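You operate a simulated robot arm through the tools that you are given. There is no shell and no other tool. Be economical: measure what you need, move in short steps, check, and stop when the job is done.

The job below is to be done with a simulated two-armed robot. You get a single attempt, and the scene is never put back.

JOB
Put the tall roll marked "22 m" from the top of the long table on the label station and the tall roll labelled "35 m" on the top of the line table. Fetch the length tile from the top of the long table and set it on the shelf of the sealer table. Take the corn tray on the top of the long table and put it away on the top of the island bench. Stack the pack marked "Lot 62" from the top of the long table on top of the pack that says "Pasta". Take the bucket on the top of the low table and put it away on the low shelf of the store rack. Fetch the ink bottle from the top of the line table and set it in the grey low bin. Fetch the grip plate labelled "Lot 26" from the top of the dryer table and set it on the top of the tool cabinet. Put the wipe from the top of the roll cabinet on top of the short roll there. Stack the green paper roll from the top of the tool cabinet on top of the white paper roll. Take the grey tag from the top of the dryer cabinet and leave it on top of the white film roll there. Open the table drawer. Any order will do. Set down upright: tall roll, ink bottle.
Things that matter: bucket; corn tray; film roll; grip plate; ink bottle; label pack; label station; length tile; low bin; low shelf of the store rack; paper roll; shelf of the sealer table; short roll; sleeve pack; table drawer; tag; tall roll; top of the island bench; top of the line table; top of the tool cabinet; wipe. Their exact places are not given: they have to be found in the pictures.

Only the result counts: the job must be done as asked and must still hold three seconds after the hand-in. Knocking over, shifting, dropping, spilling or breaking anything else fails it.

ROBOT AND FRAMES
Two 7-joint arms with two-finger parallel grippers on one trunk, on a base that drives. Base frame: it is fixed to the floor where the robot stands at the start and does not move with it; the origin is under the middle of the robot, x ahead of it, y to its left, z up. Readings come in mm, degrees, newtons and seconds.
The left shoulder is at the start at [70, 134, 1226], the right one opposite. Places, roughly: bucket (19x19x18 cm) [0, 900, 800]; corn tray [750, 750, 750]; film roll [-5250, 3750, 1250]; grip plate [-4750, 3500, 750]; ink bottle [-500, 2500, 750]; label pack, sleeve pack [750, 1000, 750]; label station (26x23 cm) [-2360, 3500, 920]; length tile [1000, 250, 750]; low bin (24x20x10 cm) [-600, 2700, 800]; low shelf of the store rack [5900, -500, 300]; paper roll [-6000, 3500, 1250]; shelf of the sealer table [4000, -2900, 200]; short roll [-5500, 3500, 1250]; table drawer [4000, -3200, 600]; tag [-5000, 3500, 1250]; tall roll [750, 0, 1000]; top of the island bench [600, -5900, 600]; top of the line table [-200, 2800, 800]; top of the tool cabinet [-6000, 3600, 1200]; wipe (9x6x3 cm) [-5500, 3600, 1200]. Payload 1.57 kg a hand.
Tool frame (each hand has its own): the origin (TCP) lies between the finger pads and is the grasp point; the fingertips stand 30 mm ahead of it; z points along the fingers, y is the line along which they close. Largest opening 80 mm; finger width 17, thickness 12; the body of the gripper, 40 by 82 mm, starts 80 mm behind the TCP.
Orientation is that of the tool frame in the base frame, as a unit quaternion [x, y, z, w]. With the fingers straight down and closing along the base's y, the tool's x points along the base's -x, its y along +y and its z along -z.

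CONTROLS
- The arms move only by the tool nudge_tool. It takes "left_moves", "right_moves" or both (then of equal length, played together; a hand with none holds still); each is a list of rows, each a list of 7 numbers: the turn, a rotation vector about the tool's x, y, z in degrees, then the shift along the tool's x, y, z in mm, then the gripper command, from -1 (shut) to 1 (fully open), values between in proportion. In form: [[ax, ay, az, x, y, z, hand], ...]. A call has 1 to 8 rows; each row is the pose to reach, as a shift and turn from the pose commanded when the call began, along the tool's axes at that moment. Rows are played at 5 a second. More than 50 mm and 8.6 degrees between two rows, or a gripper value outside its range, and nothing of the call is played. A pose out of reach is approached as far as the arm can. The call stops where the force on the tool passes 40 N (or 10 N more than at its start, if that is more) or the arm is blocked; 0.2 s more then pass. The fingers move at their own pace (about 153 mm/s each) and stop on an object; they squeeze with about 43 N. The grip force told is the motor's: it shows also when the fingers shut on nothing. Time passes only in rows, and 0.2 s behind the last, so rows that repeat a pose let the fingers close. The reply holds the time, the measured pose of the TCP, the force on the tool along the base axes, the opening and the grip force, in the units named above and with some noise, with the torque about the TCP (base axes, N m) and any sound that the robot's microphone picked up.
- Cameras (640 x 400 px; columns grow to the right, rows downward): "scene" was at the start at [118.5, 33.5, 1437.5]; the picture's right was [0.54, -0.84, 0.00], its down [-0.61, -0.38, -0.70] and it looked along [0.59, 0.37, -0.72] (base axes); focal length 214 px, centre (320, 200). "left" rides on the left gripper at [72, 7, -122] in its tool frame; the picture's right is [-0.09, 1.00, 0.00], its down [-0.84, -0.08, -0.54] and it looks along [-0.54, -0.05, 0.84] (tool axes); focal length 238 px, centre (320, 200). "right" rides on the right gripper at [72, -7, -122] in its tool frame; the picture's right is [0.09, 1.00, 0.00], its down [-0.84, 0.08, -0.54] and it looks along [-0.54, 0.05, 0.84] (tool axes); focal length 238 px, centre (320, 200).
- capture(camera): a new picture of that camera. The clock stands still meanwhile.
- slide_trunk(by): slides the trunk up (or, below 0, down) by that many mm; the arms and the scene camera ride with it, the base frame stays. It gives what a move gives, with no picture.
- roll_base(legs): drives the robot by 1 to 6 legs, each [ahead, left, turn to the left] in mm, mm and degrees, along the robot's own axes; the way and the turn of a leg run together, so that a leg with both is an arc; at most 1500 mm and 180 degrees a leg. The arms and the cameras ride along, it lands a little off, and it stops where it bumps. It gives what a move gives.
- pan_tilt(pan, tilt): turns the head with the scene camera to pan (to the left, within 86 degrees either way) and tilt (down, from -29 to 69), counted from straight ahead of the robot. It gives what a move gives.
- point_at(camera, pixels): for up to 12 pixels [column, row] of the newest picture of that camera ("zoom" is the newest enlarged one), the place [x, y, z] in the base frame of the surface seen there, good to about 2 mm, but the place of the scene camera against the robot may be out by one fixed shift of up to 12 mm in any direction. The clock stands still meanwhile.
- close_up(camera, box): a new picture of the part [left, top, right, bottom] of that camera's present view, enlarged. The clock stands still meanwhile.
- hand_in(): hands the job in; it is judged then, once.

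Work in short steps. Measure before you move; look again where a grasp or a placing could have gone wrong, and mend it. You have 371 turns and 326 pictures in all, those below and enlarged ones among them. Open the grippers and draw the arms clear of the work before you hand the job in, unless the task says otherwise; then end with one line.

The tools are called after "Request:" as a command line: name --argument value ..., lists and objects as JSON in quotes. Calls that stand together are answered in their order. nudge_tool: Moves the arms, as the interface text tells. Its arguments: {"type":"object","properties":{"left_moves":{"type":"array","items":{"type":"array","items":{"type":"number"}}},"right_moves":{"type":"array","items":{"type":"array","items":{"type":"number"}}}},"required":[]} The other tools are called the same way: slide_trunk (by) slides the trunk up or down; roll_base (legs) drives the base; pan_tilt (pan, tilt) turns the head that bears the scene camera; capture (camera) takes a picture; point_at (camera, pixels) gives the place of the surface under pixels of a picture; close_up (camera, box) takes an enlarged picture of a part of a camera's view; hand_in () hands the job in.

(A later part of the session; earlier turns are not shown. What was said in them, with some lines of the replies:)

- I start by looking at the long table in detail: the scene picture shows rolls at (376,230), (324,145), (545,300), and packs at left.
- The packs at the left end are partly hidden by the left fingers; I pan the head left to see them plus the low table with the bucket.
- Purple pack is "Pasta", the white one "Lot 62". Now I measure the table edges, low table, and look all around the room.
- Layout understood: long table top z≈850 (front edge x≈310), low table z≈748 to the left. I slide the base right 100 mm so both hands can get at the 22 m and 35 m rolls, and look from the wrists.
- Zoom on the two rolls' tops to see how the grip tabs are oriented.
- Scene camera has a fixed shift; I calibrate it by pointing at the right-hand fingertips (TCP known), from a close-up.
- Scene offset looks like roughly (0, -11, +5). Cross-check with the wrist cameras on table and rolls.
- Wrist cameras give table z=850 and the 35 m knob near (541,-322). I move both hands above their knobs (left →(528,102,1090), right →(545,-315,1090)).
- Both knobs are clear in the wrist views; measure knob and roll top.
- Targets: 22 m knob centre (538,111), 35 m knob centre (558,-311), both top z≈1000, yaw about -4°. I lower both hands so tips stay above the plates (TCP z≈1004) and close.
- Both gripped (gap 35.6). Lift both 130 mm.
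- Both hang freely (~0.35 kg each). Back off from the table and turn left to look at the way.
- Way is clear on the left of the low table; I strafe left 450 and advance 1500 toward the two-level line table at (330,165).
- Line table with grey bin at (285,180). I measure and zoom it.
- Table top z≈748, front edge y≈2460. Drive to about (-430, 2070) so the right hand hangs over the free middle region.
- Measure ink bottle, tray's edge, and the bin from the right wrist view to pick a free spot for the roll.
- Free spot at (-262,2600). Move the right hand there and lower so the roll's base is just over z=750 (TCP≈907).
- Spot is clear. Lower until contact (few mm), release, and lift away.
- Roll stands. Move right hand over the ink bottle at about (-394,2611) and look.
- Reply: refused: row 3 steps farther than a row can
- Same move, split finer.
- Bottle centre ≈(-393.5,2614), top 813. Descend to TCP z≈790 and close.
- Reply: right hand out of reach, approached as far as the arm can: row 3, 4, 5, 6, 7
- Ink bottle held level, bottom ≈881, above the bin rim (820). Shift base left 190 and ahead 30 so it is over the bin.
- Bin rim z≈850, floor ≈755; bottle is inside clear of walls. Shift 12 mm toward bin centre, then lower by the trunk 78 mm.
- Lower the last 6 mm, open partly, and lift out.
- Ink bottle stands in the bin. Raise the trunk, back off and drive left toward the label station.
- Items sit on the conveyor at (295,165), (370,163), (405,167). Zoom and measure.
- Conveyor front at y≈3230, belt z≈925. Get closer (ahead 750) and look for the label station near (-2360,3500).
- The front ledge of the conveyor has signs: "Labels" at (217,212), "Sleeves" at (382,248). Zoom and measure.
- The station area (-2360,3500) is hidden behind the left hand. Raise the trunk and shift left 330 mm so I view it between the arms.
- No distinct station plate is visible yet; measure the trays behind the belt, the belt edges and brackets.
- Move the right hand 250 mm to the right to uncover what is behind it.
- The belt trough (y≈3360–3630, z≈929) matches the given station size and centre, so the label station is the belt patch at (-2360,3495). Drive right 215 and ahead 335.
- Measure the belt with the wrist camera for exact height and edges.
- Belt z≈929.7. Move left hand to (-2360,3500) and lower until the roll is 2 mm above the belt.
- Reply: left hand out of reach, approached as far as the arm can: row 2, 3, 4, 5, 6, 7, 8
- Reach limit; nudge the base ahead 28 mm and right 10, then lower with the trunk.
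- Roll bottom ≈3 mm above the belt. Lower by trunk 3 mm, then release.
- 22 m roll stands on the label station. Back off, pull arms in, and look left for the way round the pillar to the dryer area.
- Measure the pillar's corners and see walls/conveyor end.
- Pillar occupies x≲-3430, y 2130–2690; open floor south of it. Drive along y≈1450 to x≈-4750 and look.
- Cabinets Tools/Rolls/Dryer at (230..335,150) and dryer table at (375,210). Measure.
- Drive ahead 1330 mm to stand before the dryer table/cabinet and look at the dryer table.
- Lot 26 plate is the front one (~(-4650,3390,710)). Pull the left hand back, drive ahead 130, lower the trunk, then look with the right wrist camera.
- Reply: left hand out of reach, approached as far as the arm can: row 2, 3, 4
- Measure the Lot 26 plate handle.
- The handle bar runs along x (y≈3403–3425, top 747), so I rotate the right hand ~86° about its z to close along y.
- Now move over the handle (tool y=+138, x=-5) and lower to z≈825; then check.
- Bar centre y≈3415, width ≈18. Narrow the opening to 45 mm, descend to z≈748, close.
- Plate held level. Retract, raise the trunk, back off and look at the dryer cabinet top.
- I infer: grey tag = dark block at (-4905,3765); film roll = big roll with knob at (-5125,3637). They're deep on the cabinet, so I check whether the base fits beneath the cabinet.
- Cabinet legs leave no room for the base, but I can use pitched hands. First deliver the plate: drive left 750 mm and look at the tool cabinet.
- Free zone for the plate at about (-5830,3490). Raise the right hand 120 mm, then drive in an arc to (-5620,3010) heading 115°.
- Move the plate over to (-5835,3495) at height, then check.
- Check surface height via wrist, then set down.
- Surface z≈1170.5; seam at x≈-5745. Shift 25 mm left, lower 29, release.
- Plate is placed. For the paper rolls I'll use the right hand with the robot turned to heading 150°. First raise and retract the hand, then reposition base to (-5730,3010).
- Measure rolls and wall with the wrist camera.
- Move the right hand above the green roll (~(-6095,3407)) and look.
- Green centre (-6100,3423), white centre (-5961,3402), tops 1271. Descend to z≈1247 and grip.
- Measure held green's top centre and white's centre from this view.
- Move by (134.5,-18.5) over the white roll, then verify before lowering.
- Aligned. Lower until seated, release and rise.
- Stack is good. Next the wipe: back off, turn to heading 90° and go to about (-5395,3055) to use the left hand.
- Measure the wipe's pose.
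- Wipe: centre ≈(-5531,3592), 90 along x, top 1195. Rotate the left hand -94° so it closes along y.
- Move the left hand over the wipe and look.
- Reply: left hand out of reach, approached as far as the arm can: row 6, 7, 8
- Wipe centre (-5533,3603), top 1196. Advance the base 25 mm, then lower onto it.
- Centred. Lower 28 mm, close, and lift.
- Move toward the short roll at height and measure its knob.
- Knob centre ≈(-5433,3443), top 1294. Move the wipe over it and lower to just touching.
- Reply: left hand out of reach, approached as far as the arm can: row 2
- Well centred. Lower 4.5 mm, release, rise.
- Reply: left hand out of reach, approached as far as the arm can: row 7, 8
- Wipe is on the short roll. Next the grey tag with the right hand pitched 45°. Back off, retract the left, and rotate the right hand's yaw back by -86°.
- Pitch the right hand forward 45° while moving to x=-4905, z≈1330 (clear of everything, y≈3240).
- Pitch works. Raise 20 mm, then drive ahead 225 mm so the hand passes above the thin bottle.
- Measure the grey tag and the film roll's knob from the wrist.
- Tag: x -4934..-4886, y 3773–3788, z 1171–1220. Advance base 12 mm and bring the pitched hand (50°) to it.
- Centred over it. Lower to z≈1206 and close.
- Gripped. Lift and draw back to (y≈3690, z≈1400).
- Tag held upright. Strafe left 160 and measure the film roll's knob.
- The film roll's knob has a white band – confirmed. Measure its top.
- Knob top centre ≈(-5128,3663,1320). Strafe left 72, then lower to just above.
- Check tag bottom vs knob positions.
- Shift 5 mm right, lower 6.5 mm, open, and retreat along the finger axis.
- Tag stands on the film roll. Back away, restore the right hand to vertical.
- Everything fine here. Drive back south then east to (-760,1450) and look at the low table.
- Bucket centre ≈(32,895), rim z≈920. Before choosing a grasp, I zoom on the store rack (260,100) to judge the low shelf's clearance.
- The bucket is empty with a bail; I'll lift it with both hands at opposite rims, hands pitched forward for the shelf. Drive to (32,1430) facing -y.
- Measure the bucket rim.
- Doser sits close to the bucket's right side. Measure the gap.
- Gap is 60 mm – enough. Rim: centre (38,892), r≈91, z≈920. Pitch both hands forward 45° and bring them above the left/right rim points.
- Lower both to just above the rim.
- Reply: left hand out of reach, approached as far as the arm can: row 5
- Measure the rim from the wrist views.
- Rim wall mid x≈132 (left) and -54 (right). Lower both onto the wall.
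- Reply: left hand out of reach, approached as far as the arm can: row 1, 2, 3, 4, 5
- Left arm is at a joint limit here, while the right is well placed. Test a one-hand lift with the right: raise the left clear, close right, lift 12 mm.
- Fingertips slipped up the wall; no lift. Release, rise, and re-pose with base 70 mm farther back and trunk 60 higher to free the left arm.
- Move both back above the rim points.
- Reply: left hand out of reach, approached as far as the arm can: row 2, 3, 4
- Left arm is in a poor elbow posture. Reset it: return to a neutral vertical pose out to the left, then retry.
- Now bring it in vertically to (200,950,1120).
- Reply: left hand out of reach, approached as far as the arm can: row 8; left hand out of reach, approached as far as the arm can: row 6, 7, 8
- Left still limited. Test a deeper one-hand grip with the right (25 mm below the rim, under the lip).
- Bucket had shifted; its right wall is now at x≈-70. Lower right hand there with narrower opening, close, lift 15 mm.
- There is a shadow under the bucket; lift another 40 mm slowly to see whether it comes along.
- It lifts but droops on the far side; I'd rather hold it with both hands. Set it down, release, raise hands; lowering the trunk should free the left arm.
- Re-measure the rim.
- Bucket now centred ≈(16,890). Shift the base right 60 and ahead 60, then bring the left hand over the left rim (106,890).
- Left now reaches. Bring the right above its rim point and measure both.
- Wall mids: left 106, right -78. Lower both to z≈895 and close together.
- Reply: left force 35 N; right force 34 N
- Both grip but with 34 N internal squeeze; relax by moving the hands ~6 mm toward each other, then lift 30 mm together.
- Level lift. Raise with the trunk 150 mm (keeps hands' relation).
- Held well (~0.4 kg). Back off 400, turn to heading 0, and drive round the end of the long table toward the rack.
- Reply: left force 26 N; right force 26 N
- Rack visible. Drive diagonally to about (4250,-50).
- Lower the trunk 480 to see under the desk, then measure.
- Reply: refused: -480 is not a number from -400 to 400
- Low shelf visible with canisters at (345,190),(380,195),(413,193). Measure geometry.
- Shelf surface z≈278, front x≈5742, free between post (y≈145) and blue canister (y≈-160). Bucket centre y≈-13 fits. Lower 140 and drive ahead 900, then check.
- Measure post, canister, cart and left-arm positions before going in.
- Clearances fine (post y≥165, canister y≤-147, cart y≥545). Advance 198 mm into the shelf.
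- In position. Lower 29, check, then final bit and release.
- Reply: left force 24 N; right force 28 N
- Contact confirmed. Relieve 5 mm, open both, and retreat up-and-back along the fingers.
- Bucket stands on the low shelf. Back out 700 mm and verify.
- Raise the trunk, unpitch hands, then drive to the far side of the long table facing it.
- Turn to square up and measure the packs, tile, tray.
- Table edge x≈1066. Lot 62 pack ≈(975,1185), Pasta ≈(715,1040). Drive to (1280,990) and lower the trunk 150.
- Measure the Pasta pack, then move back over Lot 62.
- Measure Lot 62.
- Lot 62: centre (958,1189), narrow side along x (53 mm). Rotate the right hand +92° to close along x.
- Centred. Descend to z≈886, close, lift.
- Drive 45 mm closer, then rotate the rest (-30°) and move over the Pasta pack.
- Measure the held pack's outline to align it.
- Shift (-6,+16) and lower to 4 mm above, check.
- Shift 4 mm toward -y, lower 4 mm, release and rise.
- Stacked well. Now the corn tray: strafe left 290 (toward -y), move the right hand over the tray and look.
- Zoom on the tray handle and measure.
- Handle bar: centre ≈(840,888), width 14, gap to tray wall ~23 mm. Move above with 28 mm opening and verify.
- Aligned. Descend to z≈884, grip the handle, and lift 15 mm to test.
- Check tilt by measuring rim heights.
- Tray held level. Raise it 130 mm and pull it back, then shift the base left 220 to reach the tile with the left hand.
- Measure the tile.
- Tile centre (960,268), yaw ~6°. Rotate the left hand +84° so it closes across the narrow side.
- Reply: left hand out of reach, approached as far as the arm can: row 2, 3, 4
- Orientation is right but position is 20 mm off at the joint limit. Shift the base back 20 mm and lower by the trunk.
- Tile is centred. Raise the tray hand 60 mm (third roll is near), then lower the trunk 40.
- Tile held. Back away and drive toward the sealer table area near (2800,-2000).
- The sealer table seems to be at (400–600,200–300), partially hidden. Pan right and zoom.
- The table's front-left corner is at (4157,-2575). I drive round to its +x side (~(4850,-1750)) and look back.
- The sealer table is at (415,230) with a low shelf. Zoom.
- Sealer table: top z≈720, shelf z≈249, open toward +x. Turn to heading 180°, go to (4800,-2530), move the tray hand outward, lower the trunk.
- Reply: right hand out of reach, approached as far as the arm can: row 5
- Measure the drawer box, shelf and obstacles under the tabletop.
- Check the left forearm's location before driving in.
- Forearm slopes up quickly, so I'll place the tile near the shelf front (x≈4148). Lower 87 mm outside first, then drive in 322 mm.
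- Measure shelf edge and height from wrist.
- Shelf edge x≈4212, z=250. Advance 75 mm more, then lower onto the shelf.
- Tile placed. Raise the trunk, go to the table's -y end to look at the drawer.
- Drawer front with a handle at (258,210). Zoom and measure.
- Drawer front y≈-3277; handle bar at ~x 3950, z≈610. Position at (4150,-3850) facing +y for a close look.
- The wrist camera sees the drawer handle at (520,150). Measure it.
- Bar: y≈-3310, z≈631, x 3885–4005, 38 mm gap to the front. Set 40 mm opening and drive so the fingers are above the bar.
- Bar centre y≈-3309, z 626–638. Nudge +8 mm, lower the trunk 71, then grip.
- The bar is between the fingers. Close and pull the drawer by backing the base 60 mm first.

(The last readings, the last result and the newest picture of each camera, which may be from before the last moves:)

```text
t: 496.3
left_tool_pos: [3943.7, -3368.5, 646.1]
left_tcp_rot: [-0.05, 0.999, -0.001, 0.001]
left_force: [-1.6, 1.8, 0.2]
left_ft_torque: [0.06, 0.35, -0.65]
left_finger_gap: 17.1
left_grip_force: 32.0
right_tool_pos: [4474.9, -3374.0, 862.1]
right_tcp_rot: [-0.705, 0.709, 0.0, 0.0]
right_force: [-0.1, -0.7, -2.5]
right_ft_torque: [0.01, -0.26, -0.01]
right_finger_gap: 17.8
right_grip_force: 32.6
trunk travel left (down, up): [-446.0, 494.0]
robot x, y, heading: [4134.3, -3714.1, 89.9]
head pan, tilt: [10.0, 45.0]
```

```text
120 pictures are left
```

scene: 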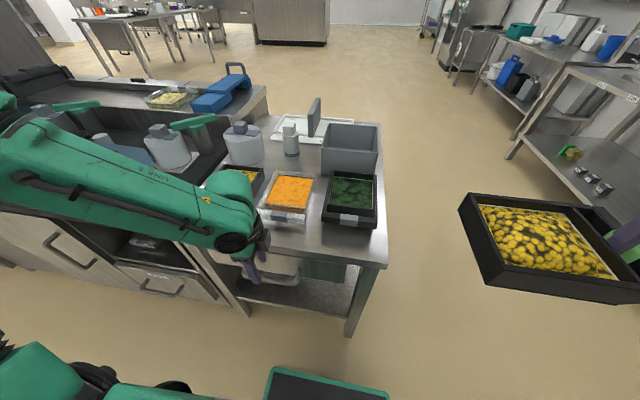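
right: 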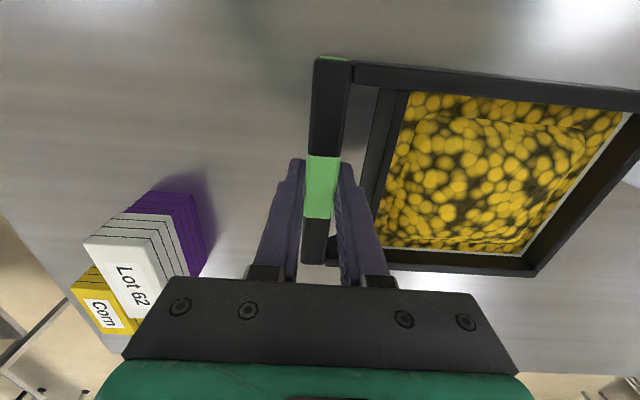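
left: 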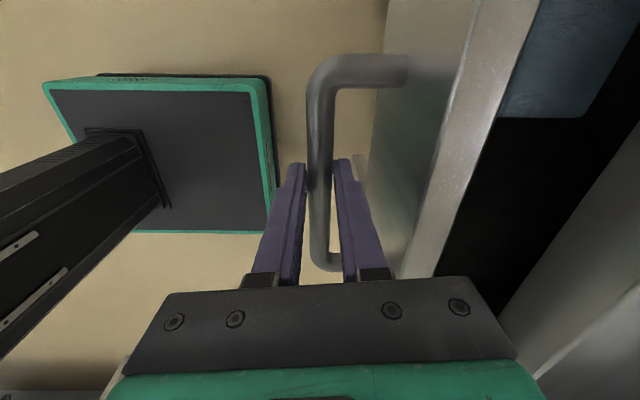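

Drawer is opening with little force. Pull a further 160 mm.

Request:
roll_base --legs '[[-160, 0, 0]]'

Request:
capture --camera "scene"

```text
t: 497.7
left_tool_pos: [3945.1, -3526.1, 646.3]
left_tcp_rot: [-0.051, 0.999, 0.0, 0.002]
left_force: [11.8, 2.4, -7.3]
left_ft_torque: [0.04, -0.34, -0.52]
left_finger_gap: 17.4
left_grip_force: 32.2
right_tool_pos: [4472.8, -3530.7, 859.6]
right_tcp_rot: [-0.706, 0.709, -0.001, 0.0]
right_force: [0.3, 0.9, -1.1]
right_ft_torque: [0.01, -0.21, 0.0]
right_finger_gap: 17.6
right_grip_force: 31.4
trunk travel left (down, up): [-446.0, 494.0]
robot x, y, heading: [4136.6, -3876.3, 90.2]
head pan, tilt: [10.0, 45.0]
```

```text
119 pictures are left
```

scene: 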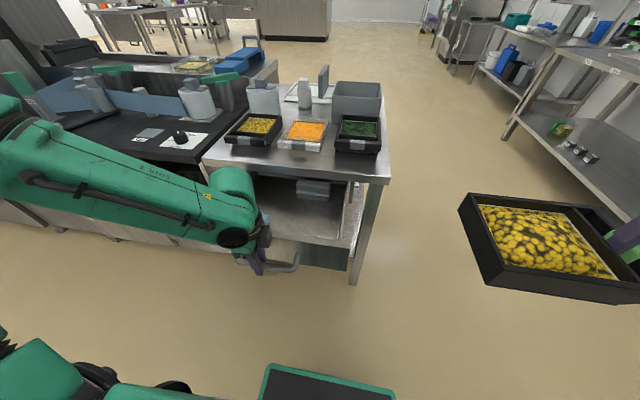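

Open ≈217 mm. Pull 45 mm more to be near full travel.

Request:
roll_base --legs '[[-45, 0, 0]]'

Request:
capture --camera "left"

```text
t: 498.6
left_tool_pos: [3943.6, -3559.3, 648.1]
left_tcp_rot: [-0.048, 0.999, 0.009, 0.003]
left_force: [-0.3, -0.8, 4.7]
left_ft_torque: [-0.05, -0.17, -0.6]
left_finger_gap: 16.9
left_grip_force: 32.1
right_tool_pos: [4472.2, -3571.3, 861.1]
right_tcp_rot: [-0.706, 0.709, -0.001, 0.001]
right_force: [0.4, 0.0, -2.5]
right_ft_torque: [0.0, -0.21, 0.02]
right_finger_gap: 17.7
right_grip_force: 32.5
trunk travel left (down, up): [-446.0, 494.0]
robot x, y, heading: [4132.9, -3909.1, 89.8]
head pan, tilt: [10.0, 45.0]
stopped in leg 1: the force on the tool passed its limit (the readings are from after the stop); the commanded pose is now the measured one
```

```text
118 pictures are left
```

left: 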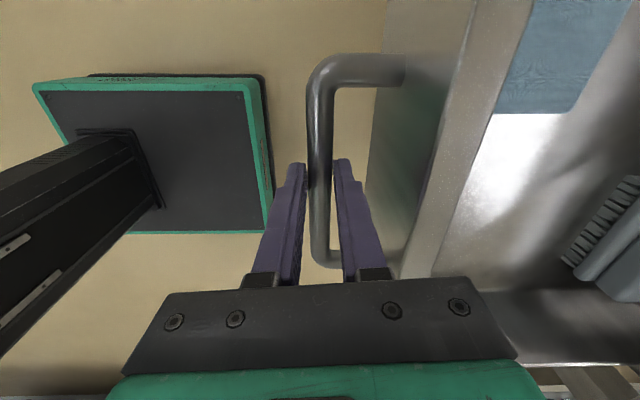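

End stop reached (250 mm): fully open. Release, raise, back off.

Request:
nudge_tool --left_moves '[[0, 0, 0, 0, 0, 0, 0], [0, 0, 0, 0, 0, 0, 0], [0, 0, 0, 0, 0, 0, 0]]'

Request:
slide_trunk --by 90

Request:
roll_base --legs '[[-350, 0, 0]]'

Request:
pan_tilt --pan 86 --tilt 20

Request:
capture --camera "scene"

Request:
pan_tilt --pan 15 --tilt 35

Request:
capture --camera "scene"

```text
t: 499.4
left_tool_pos: [3944.2, -3559.5, 648.3]
left_tcp_rot: [-0.049, 0.999, 0.009, 0.004]
left_force: [0.3, 0.0, -0.6]
left_ft_torque: [-0.02, -0.01, -0.02]
left_finger_gap: 40.0
left_grip_force: 0.1
right_tool_pos: [4473.5, -3570.1, 862.2]
right_tcp_rot: [-0.705, 0.709, 0.0, 0.0]
right_force: [0.7, -0.7, -2.9]
right_ft_torque: [-0.03, -0.28, 0.01]
right_finger_gap: 17.5
right_grip_force: 32.6
trunk travel left (down, up): [-446.0, 494.0]
robot x, y, heading: [4134.2, -3912.2, 89.8]
head pan, tilt: [10.0, 45.0]
```

```text
t: 500.7
left_tool_pos: [3943.9, -3558.5, 738.7]
left_tcp_rot: [-0.049, 0.999, 0.007, 0.004]
left_force: [0.1, 0.5, -0.2]
left_ft_torque: [0.02, -0.03, 0.02]
left_finger_gap: 40.2
left_grip_force: 0.1
right_tool_pos: [4472.9, -3570.4, 950.7]
right_tcp_rot: [-0.705, 0.709, -0.001, 0.0]
right_force: [0.2, -0.2, -2.9]
right_ft_torque: [0.0, -0.2, 0.02]
right_finger_gap: 17.4
right_grip_force: 32.6
trunk travel left (down, up): [-536.0, 404.0]
robot x, y, heading: [4137.8, -3914.3, 89.9]
head pan, tilt: [10.0, 45.0]
```

```text
t: 503.0
left_tool_pos: [3943.6, -3909.4, 739.2]
left_tcp_rot: [-0.049, 0.999, 0.009, 0.004]
left_force: [0.1, -0.5, 0.3]
left_ft_torque: [0.01, 0.05, 0.02]
left_finger_gap: 40.0
left_grip_force: 0.0
right_tool_pos: [4472.8, -3918.8, 952.1]
right_tcp_rot: [-0.705, 0.709, -0.001, -0.001]
right_force: [-0.1, 1.1, -2.0]
right_ft_torque: [-0.02, -0.26, 0.02]
right_finger_gap: 17.5
right_grip_force: 31.9
trunk travel left (down, up): [-536.0, 404.0]
robot x, y, heading: [4133.1, -4259.8, 89.7]
head pan, tilt: [10.0, 45.0]
```

```text
t: 504.4
left_tool_pos: [3943.5, -3909.5, 737.4]
left_tcp_rot: [-0.048, 0.999, 0.008, 0.003]
left_force: [0.4, -0.3, -0.3]
left_ft_torque: [0.01, 0.02, -0.02]
left_finger_gap: 40.0
left_grip_force: 0.0
right_tool_pos: [4474.0, -3918.9, 951.4]
right_tcp_rot: [-0.705, 0.709, -0.001, 0.001]
right_force: [0.9, -0.8, -2.8]
right_ft_torque: [-0.03, -0.22, -0.01]
right_finger_gap: 17.4
right_grip_force: 32.1
trunk travel left (down, up): [-536.0, 404.0]
robot x, y, heading: [4133.2, -4263.1, 89.8]
head pan, tilt: [85.9, 20.0]
```

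```text
117 pictures are left
```

scene: 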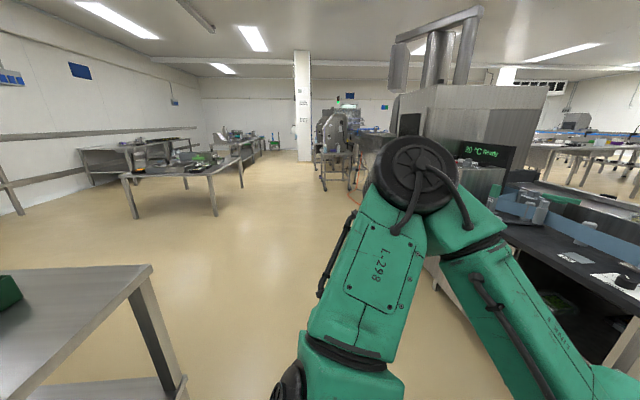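

```text
t: 505.9
left_tool_pos: [3942.9, -3907.9, 738.2]
left_tcp_rot: [-0.049, 0.999, 0.009, 0.004]
left_force: [0.1, 0.3, 0.0]
left_ft_torque: [0.0, 0.01, -0.01]
left_finger_gap: 39.7
left_grip_force: 0.2
right_tool_pos: [4472.6, -3920.2, 951.1]
right_tcp_rot: [-0.705, 0.709, 0.0, 0.001]
right_force: [0.3, 1.2, -2.8]
right_ft_torque: [0.02, -0.22, 0.0]
right_finger_gap: 17.6
right_grip_force: 32.4
trunk travel left (down, up): [-536.0, 404.0]
robot x, y, heading: [4134.2, -4261.0, 89.9]
head pan, tilt: [15.0, 35.0]
```

```text
116 pictures are left
```

scene: 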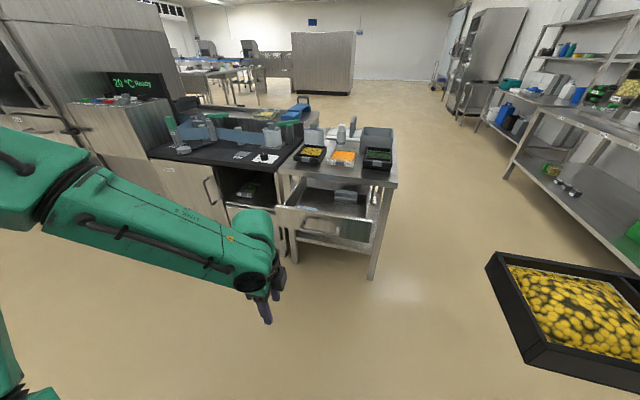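

Drawer stays open. Raise the trunk 300, turn to heading 180 and view the way to the island bench.

Request:
slide_trunk --by 300

Request:
roll_base --legs '[[0, 0, 90]]'

Request:
pan_tilt --pan 25 --tilt 25

Request:
capture --camera "scene"

```text
t: 508.9
left_tool_pos: [3943.5, -3907.3, 1037.6]
left_tcp_rot: [-0.049, 0.999, 0.009, 0.005]
left_force: [-0.3, 0.2, -0.8]
left_ft_torque: [0.0, 0.04, -0.02]
left_finger_gap: 40.0
left_grip_force: 0.0
right_tool_pos: [4472.1, -3918.8, 1252.0]
right_tcp_rot: [-0.705, 0.709, -0.001, 0.0]
right_force: [-0.3, 0.6, -2.1]
right_ft_torque: [0.03, -0.28, 0.0]
right_finger_gap: 17.5
right_grip_force: 32.4
trunk travel left (down, up): [-836.0, 104.0]
robot x, y, heading: [4131.3, -4259.2, 90.0]
head pan, tilt: [15.0, 35.0]
```

```text
t: 513.1
left_tool_pos: [3778.0, -4445.2, 1039.0]
left_tcp_rot: [0.736, -0.677, -0.008, 0.003]
left_force: [-0.6, 0.9, -0.8]
left_ft_torque: [0.0, -0.02, -0.02]
left_finger_gap: 40.2
left_grip_force: 0.0
right_tool_pos: [3797.6, -3916.6, 1250.9]
right_tcp_rot: [1.0, -0.01, -0.001, -0.001]
right_force: [-0.1, 0.0, -3.1]
right_ft_torque: [0.21, 0.01, 0.01]
right_finger_gap: 17.5
right_grip_force: 32.8
trunk travel left (down, up): [-836.0, 104.0]
robot x, y, heading: [4132.9, -4259.2, 178.9]
head pan, tilt: [15.0, 35.0]
```

```text
t: 513.8
left_tool_pos: [3777.1, -4445.9, 1037.2]
left_tcp_rot: [0.735, -0.678, -0.009, 0.003]
left_force: [-0.2, 0.1, -0.8]
left_ft_torque: [-0.01, 0.0, -0.02]
left_finger_gap: 40.1
left_grip_force: 0.0
right_tool_pos: [3798.6, -3917.6, 1250.7]
right_tcp_rot: [1.0, -0.01, 0.001, -0.001]
right_force: [-0.3, -0.2, -2.0]
right_ft_torque: [0.26, -0.02, 0.0]
right_finger_gap: 17.7
right_grip_force: 32.4
trunk travel left (down, up): [-836.0, 104.0]
robot x, y, heading: [4133.4, -4258.8, 179.0]
head pan, tilt: [25.0, 25.0]
```

```text
115 pictures are left
```

scene: 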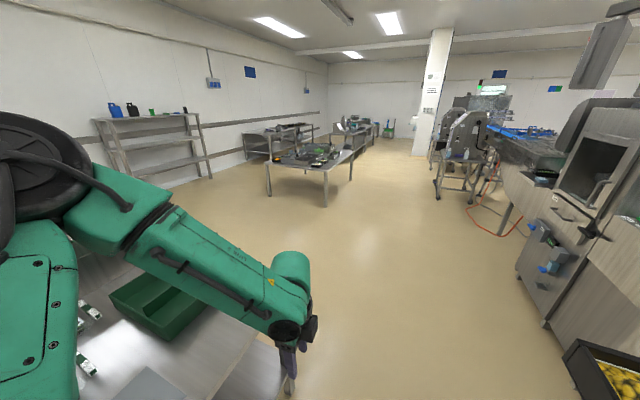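

Verify the island bench (310,160) coordinates and near table edges.

Request:
point_at --camera "scene" --pixels '[[268, 165], [325, 172], [352, 150], [290, 150], [310, 158], [327, 205], [250, 390], [350, 180], [215, 180], [440, 195]]'

Request:
close_up --camera "scene" --box '[230, 110, 390, 220]'

```text
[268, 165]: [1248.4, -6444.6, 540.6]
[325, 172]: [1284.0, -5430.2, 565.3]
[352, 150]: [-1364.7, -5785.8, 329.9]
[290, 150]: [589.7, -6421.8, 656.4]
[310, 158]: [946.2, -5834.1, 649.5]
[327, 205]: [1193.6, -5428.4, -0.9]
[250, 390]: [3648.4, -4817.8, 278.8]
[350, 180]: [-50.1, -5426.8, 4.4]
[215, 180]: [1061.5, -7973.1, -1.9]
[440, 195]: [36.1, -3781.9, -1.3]
```

```text
3.64 times, centred on (310, 165) of scene
```

zoom: 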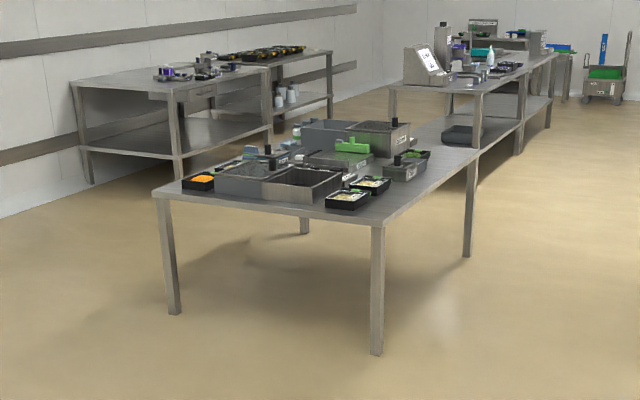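

Island bench: top z≈590, x -50..1284, y -6444..-5430; free strip on its +y side. Drive there.

Request:
roll_base --legs '[[1500, 0, 0.5], [1500, 0, 0], [500, 250, 0], [0, 0, 90]]'

Request:
pan_tilt --pan 0 --tilt 40

Request:
capture --camera "scene"

```text
t: 534.8
left_tool_pos: [843.6, -4878.8, 1038.6]
left_tcp_rot: [0.999, 0.049, -0.003, 0.008]
left_force: [0.7, -0.6, -0.4]
left_ft_torque: [-0.02, 0.02, 0.0]
left_finger_gap: 39.9
left_grip_force: 0.1
right_tool_pos: [314.1, -4868.3, 1251.3]
right_tcp_rot: [0.708, 0.706, -0.001, 0.0]
right_force: [0.2, -0.6, -2.3]
right_ft_torque: [0.02, 0.22, 0.0]
right_finger_gap: 17.4
right_grip_force: 32.2
trunk travel left (down, up): [-836.0, 104.0]
robot x, y, heading: [653.6, -4528.5, -90.0]
head pan, tilt: [25.0, 25.0]
```

```text
t: 535.7
left_tool_pos: [843.9, -4878.8, 1037.6]
left_tcp_rot: [0.999, 0.05, -0.005, 0.008]
left_force: [0.0, -0.5, 0.1]
left_ft_torque: [-0.03, -0.02, 0.01]
left_finger_gap: 39.8
left_grip_force: 0.1
right_tool_pos: [314.2, -4868.2, 1251.1]
right_tcp_rot: [0.709, 0.706, -0.001, 0.0]
right_force: [0.1, -0.6, -2.0]
right_ft_torque: [0.0, 0.26, 0.01]
right_finger_gap: 17.0
right_grip_force: 32.5
trunk travel left (down, up): [-836.0, 104.0]
robot x, y, heading: [653.6, -4526.3, -89.8]
head pan, tilt: [0.0, 40.0]
```

```text
113 pictures are left
```

scene: 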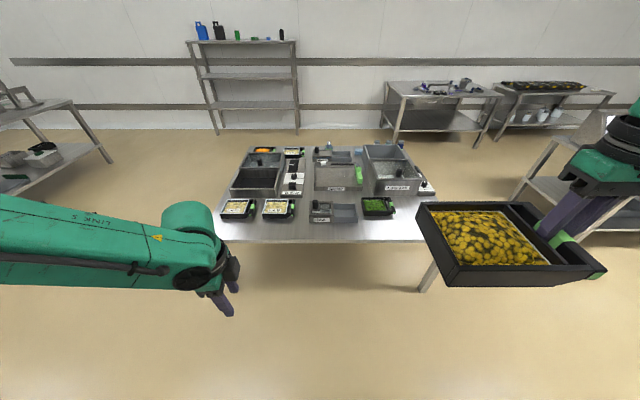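

Measure the free near strip.

Request:
point_at --camera "scene" --pixels '[[225, 240], [320, 240], [410, 240], [378, 216], [335, 222], [277, 218], [395, 212], [310, 232], [358, 230], [410, 205], [300, 208]]'

Request:
close_up --camera "scene" --box '[200, 140, 450, 260]'

```text
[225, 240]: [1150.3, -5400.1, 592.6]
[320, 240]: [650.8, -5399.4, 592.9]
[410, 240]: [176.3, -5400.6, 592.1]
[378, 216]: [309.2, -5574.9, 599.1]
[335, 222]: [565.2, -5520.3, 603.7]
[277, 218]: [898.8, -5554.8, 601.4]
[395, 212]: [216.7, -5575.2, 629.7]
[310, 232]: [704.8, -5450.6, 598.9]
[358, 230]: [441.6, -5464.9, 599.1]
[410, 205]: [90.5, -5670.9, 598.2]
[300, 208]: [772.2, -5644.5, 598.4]
```

```text
2.56 times, centred on (325, 200) of scene
```

zoom: 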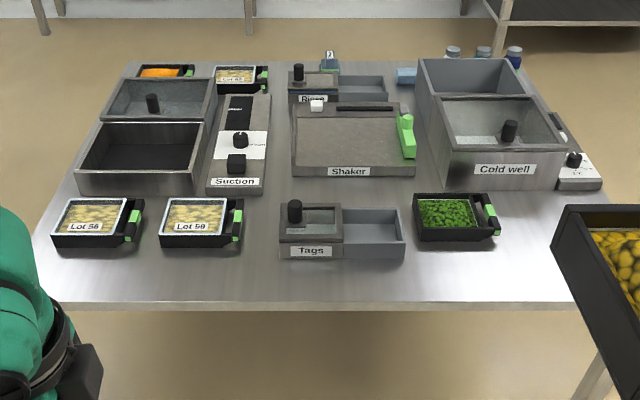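

Candidate spot: right-front corner, right of the peas tray. Measure it.

Request:
point_at --camera "zoom" --pixels '[[500, 238], [492, 205], [550, 240], [545, 200], [560, 185], [520, 290], [150, 270], [250, 230], [277, 255], [590, 192], [410, 240], [240, 265]]'

```text
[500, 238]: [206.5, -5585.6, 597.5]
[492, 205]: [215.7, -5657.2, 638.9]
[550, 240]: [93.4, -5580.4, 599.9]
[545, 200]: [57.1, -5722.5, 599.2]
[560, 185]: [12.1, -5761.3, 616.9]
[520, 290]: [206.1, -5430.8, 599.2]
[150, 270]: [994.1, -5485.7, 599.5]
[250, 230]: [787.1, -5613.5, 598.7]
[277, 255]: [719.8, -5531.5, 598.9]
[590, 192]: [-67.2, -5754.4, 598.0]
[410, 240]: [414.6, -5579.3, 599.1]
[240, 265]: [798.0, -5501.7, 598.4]
```

Corner region x∈[-75,200], y∈[-5735,-5405] is free. First adjust arms: left up 250, right down 200, outside the bench.

Request:
nudge_tool --left_moves '[[0, 0, 0, 0, 0, -32, 0], [0, 0, 0, 0, 0, -64, 0], [0, 0, 0, 0, 0, -96, 0], [0, 0, 0, 0, 0, -128, 0], [0, 0, 0, 0, 0, -160, 0], [0, 0, 0, 0, 0, -192, 0], [0, 0, 0, 0, 0, -224, 0], [0, 0, 0, 0, 0, -250, 0]]' --right_moves '[[0, 0, 0, 0, 0, 25, -1], [0, 0, 0, 0, 0, 50, -1], [0, 0, 0, 0, 0, 75, -1], [0, 0, 0, 0, 0, 100, -1], [0, 0, 0, 0, 0, 125, -1], [0, 0, 0, 0, 0, 150, -1], [0, 0, 0, 0, 0, 175, -1], [0, 0, 0, 0, 0, 200, -1]]'

Request:
slide_trunk --by -300

Request:
roll_base --legs '[[640, -325, 0]]'

Request:
capture --camera "right"

Request:
capture --camera "scene"

```text
t: 537.5
left_tool_pos: [844.7, -4875.2, 1288.4]
left_tcp_rot: [0.999, 0.049, -0.004, 0.008]
left_force: [-0.2, -0.2, 0.3]
left_ft_torque: [-0.03, 0.01, 0.02]
left_finger_gap: 40.0
left_grip_force: 0.0
right_tool_pos: [315.2, -4868.3, 1050.4]
right_tcp_rot: [0.708, 0.706, 0.0, -0.001]
right_force: [0.1, 0.5, -3.4]
right_ft_torque: [-0.02, 0.21, -0.03]
right_finger_gap: 17.5
right_grip_force: 32.4
trunk travel left (down, up): [-836.0, 104.0]
robot x, y, heading: [651.6, -4528.6, -90.1]
head pan, tilt: [0.0, 40.0]
```

```text
t: 540.5
left_tool_pos: [846.1, -4876.2, 987.7]
left_tcp_rot: [0.999, 0.05, -0.004, 0.008]
left_force: [0.5, -0.1, -0.1]
left_ft_torque: [0.0, 0.0, -0.02]
left_finger_gap: 39.7
left_grip_force: 0.0
right_tool_pos: [315.4, -4868.8, 751.7]
right_tcp_rot: [0.709, 0.706, 0.0, -0.001]
right_force: [-0.8, 0.3, -1.8]
right_ft_torque: [-0.01, 0.24, -0.01]
right_finger_gap: 17.6
right_grip_force: 32.4
trunk travel left (down, up): [-536.0, 404.0]
robot x, y, heading: [651.7, -4525.0, -90.1]
head pan, tilt: [0.0, 40.0]
```

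```text
t: 544.4
left_tool_pos: [517.7, -5517.3, 989.0]
left_tcp_rot: [0.999, 0.048, -0.004, 0.008]
left_force: [0.5, -0.6, 0.9]
left_ft_torque: [0.02, -0.01, -0.03]
left_finger_gap: 39.9
left_grip_force: 0.1
right_tool_pos: [-12.0, -5508.0, 751.3]
right_tcp_rot: [0.71, 0.704, 0.0, 0.0]
right_force: [0.1, -0.4, -2.3]
right_ft_torque: [0.03, 0.23, 0.02]
right_finger_gap: 17.4
right_grip_force: 32.4
trunk travel left (down, up): [-536.0, 404.0]
robot x, y, heading: [327.5, -5163.4, -90.4]
head pan, tilt: [0.0, 40.0]
```

```text
111 pictures are left
```

right: 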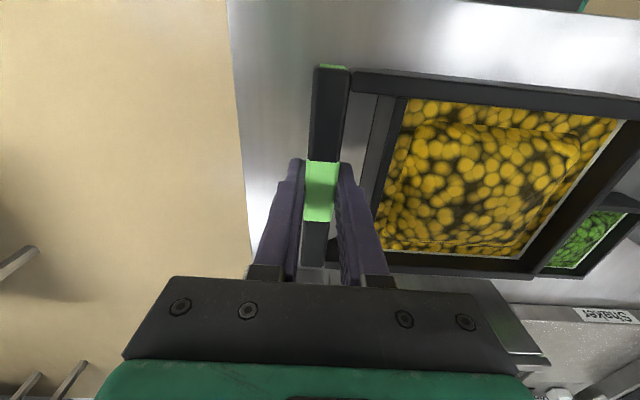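

```text
110 pictures are left
```

scene: 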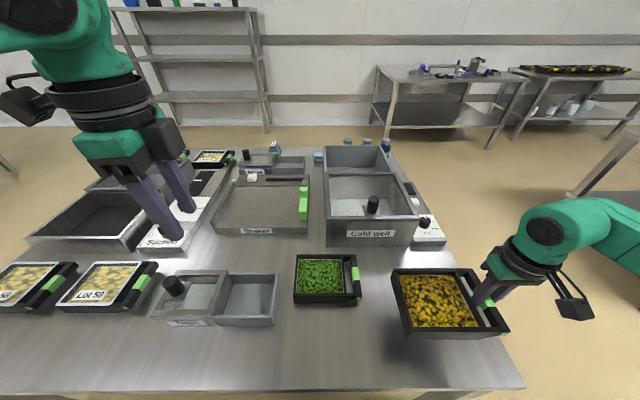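

Request:
point_at --camera "right" --pixels '[[245, 150], [260, 200], [280, 100], [500, 30], [610, 250], [620, 200], [540, 350]]'

Request:
point_at --camera "scene" --pixels '[[360, 290], [352, 265], [440, 240], [380, 320], [520, 385], [400, 345]]'

```text
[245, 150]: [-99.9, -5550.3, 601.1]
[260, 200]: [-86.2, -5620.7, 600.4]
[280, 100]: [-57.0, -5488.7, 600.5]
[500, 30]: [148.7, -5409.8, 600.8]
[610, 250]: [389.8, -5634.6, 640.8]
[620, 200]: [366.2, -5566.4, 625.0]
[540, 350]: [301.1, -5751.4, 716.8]
```

```text
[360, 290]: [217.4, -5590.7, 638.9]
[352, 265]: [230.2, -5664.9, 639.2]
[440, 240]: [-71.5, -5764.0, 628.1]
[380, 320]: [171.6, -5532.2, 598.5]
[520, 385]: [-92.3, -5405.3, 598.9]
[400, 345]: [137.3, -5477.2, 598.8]
```

Spot is clear. Lower 108 by trunk, then gently to contact and release.

Request:
slide_trunk --by -108

Request:
slide_trunk --by -4

Request:
capture --camera "right"

```text
t: 545.8
left_tool_pos: [518.6, -5518.3, 881.0]
left_tcp_rot: [0.999, 0.046, -0.004, 0.008]
left_force: [-0.3, 0.0, -0.6]
left_ft_torque: [0.02, 0.01, -0.05]
left_finger_gap: 39.7
left_grip_force: 0.0
right_tool_pos: [-12.6, -5506.8, 643.6]
right_tcp_rot: [0.71, 0.704, 0.0, -0.001]
right_force: [-0.6, 0.0, -2.0]
right_ft_torque: [0.03, 0.22, 0.0]
right_finger_gap: 17.5
right_grip_force: 32.5
trunk travel left (down, up): [-428.0, 512.0]
robot x, y, heading: [325.9, -5166.8, -90.2]
head pan, tilt: [0.0, 40.0]
```

```text
t: 546.3
left_tool_pos: [517.7, -5517.9, 876.6]
left_tcp_rot: [0.999, 0.047, -0.004, 0.008]
left_force: [0.3, -0.1, 0.3]
left_ft_torque: [0.0, 0.01, -0.01]
left_finger_gap: 40.1
left_grip_force: 0.0
right_tool_pos: [-12.2, -5508.2, 639.7]
right_tcp_rot: [0.709, 0.705, -0.001, 0.0]
right_force: [0.5, 0.1, -3.2]
right_ft_torque: [-0.02, 0.23, -0.03]
right_finger_gap: 17.7
right_grip_force: 32.2
trunk travel left (down, up): [-424.0, 516.0]
robot x, y, heading: [326.6, -5168.3, -90.3]
head pan, tilt: [0.0, 40.0]
```

```text
109 pictures are left
```

right: 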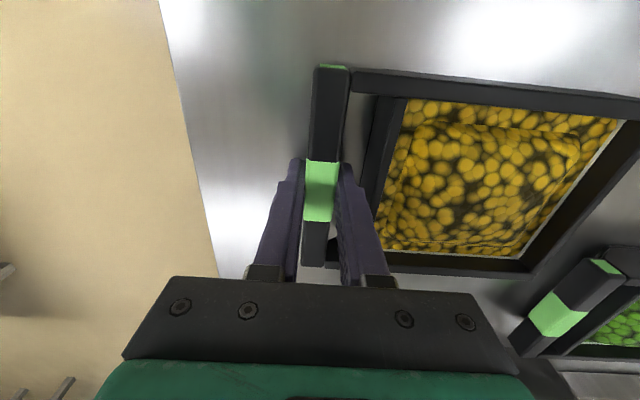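

Request:
slide_trunk --by -3

Request:
nudge_tool --right_moves '[[0, 0, 0, 0, 0, 0, -0.3], [0, 0, 0, 0, 0, 0, -0.3], [0, 0, 0, 0, 0, 0, -0.3]]'

Request:
slide_trunk --by 150

Request:
capture --camera "scene"

```text
t: 546.9
left_tool_pos: [517.3, -5517.5, 874.4]
left_tcp_rot: [0.999, 0.047, -0.005, 0.009]
left_force: [0.1, 0.2, -0.3]
left_ft_torque: [0.0, 0.0, 0.04]
left_finger_gap: 40.2
left_grip_force: 0.1
right_tool_pos: [-12.4, -5507.8, 637.7]
right_tcp_rot: [0.71, 0.704, -0.001, -0.001]
right_force: [-1.8, -0.1, 3.8]
right_ft_torque: [-0.4, -0.12, 0.01]
right_finger_gap: 17.5
right_grip_force: 33.0
trunk travel left (down, up): [-421.0, 519.0]
robot x, y, heading: [329.5, -5166.3, -90.3]
head pan, tilt: [0.0, 40.0]
```

```text
t: 547.7
left_tool_pos: [517.8, -5517.9, 873.7]
left_tcp_rot: [0.999, 0.047, -0.004, 0.008]
left_force: [0.4, -0.1, 0.0]
left_ft_torque: [0.0, 0.02, -0.01]
left_finger_gap: 40.1
left_grip_force: 0.0
right_tool_pos: [-12.5, -5507.8, 637.1]
right_tcp_rot: [0.711, 0.703, -0.001, -0.001]
right_force: [-0.5, 0.0, 0.1]
right_ft_torque: [-0.03, 0.0, 0.01]
right_finger_gap: 28.1
right_grip_force: 0.0
trunk travel left (down, up): [-421.0, 519.0]
robot x, y, heading: [326.3, -5167.7, -90.2]
head pan, tilt: [0.0, 40.0]
```

```text
t: 549.4
left_tool_pos: [518.1, -5517.5, 1022.8]
left_tcp_rot: [0.999, 0.047, -0.005, 0.008]
left_force: [-0.2, -0.3, 0.0]
left_ft_torque: [-0.01, 0.04, -0.02]
left_finger_gap: 39.9
left_grip_force: 0.1
right_tool_pos: [-13.8, -5507.2, 787.0]
right_tcp_rot: [0.71, 0.704, -0.001, -0.001]
right_force: [0.7, -0.1, -1.1]
right_ft_torque: [-0.04, -0.05, 0.01]
right_finger_gap: 27.9
right_grip_force: 0.1
trunk travel left (down, up): [-571.0, 369.0]
robot x, y, heading: [325.9, -5167.7, -90.4]
head pan, tilt: [0.0, 40.0]
```

```text
108 pictures are left
```

scene: 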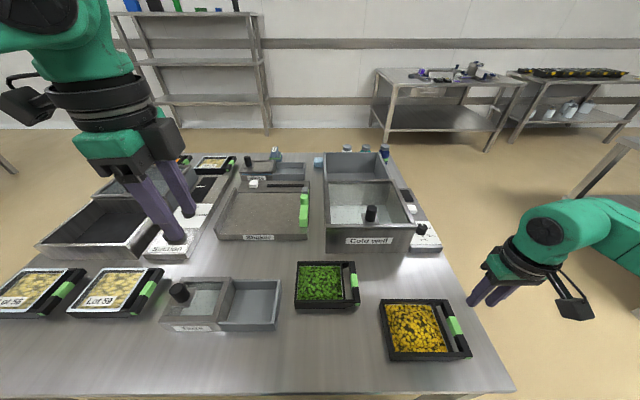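

All placed. Back away, open both grippers, and take a last look at the bench.

Request:
roll_base --legs '[[-600, 0, 0]]'

Request:
nudge_tool --left_moves '[[0, 0, 0, 0, 0, 0, 1], [0, 0, 0, 0, 0, 0, 1], [0, 0, 0, 0, 0, 0, 1]]' --right_moves '[[0, 0, 0, 0, 0, 0, 1], [0, 0, 0, 0, 0, 0, 1], [0, 0, 0, 0, 0, 0, 1]]'

Request:
capture --camera "scene"

```text
t: 552.8
left_tool_pos: [521.5, -4924.9, 1024.3]
left_tcp_rot: [0.999, 0.045, -0.004, 0.009]
left_force: [0.1, 0.1, -0.4]
left_ft_torque: [0.0, -0.01, 0.02]
left_finger_gap: 40.3
left_grip_force: 0.0
right_tool_pos: [-9.6, -4912.4, 787.2]
right_tcp_rot: [0.712, 0.703, 0.0, -0.001]
right_force: [0.9, 0.8, 0.1]
right_ft_torque: [-0.01, -0.05, 0.02]
right_finger_gap: 28.2
right_grip_force: 0.0
trunk travel left (down, up): [-571.0, 369.0]
robot x, y, heading: [325.3, -4574.0, -90.4]
head pan, tilt: [0.0, 40.0]
```

```text
t: 553.6
left_tool_pos: [520.3, -4923.8, 1023.4]
left_tcp_rot: [0.999, 0.045, -0.003, 0.008]
left_force: [-0.3, 0.1, 0.6]
left_ft_torque: [-0.04, -0.01, -0.01]
left_finger_gap: 79.9
left_grip_force: 0.0
right_tool_pos: [-8.0, -4912.7, 786.6]
right_tcp_rot: [0.712, 0.702, 0.0, -0.001]
right_force: [-0.2, 0.2, 1.1]
right_ft_torque: [0.01, -0.03, 0.01]
right_finger_gap: 79.8
right_grip_force: 0.2
trunk travel left (down, up): [-571.0, 369.0]
robot x, y, heading: [331.5, -4576.5, -90.5]
head pan, tilt: [0.0, 40.0]
```

```text
107 pictures are left
```

scene: 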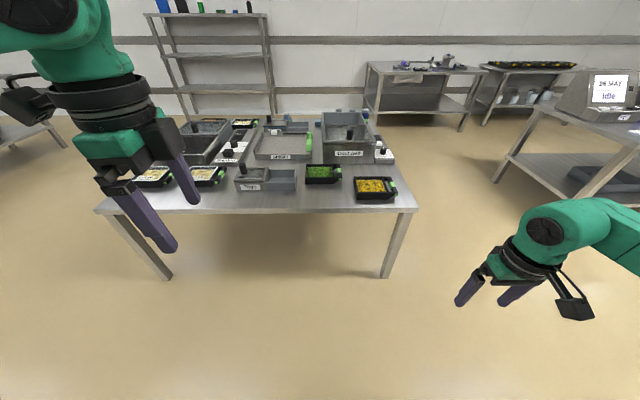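

The corn tray rests on the bench, both grippers are open and clear of everything; every item of the job was checked after placing. I hand in.

Request:
hand_in

```text
The job is handed in.
```

I did every item of the job and handed it in. I checked each placing with a picture, except that the opened drawer was only seen after backing off. Three calls were my own reading: I took the label station to be the belt patch at the place you gave. I took the film roll to be the one with the white band around its knob. The bucket slid about 25 mm on the low table during two failed one-hand lifts before I carried it with both hands.
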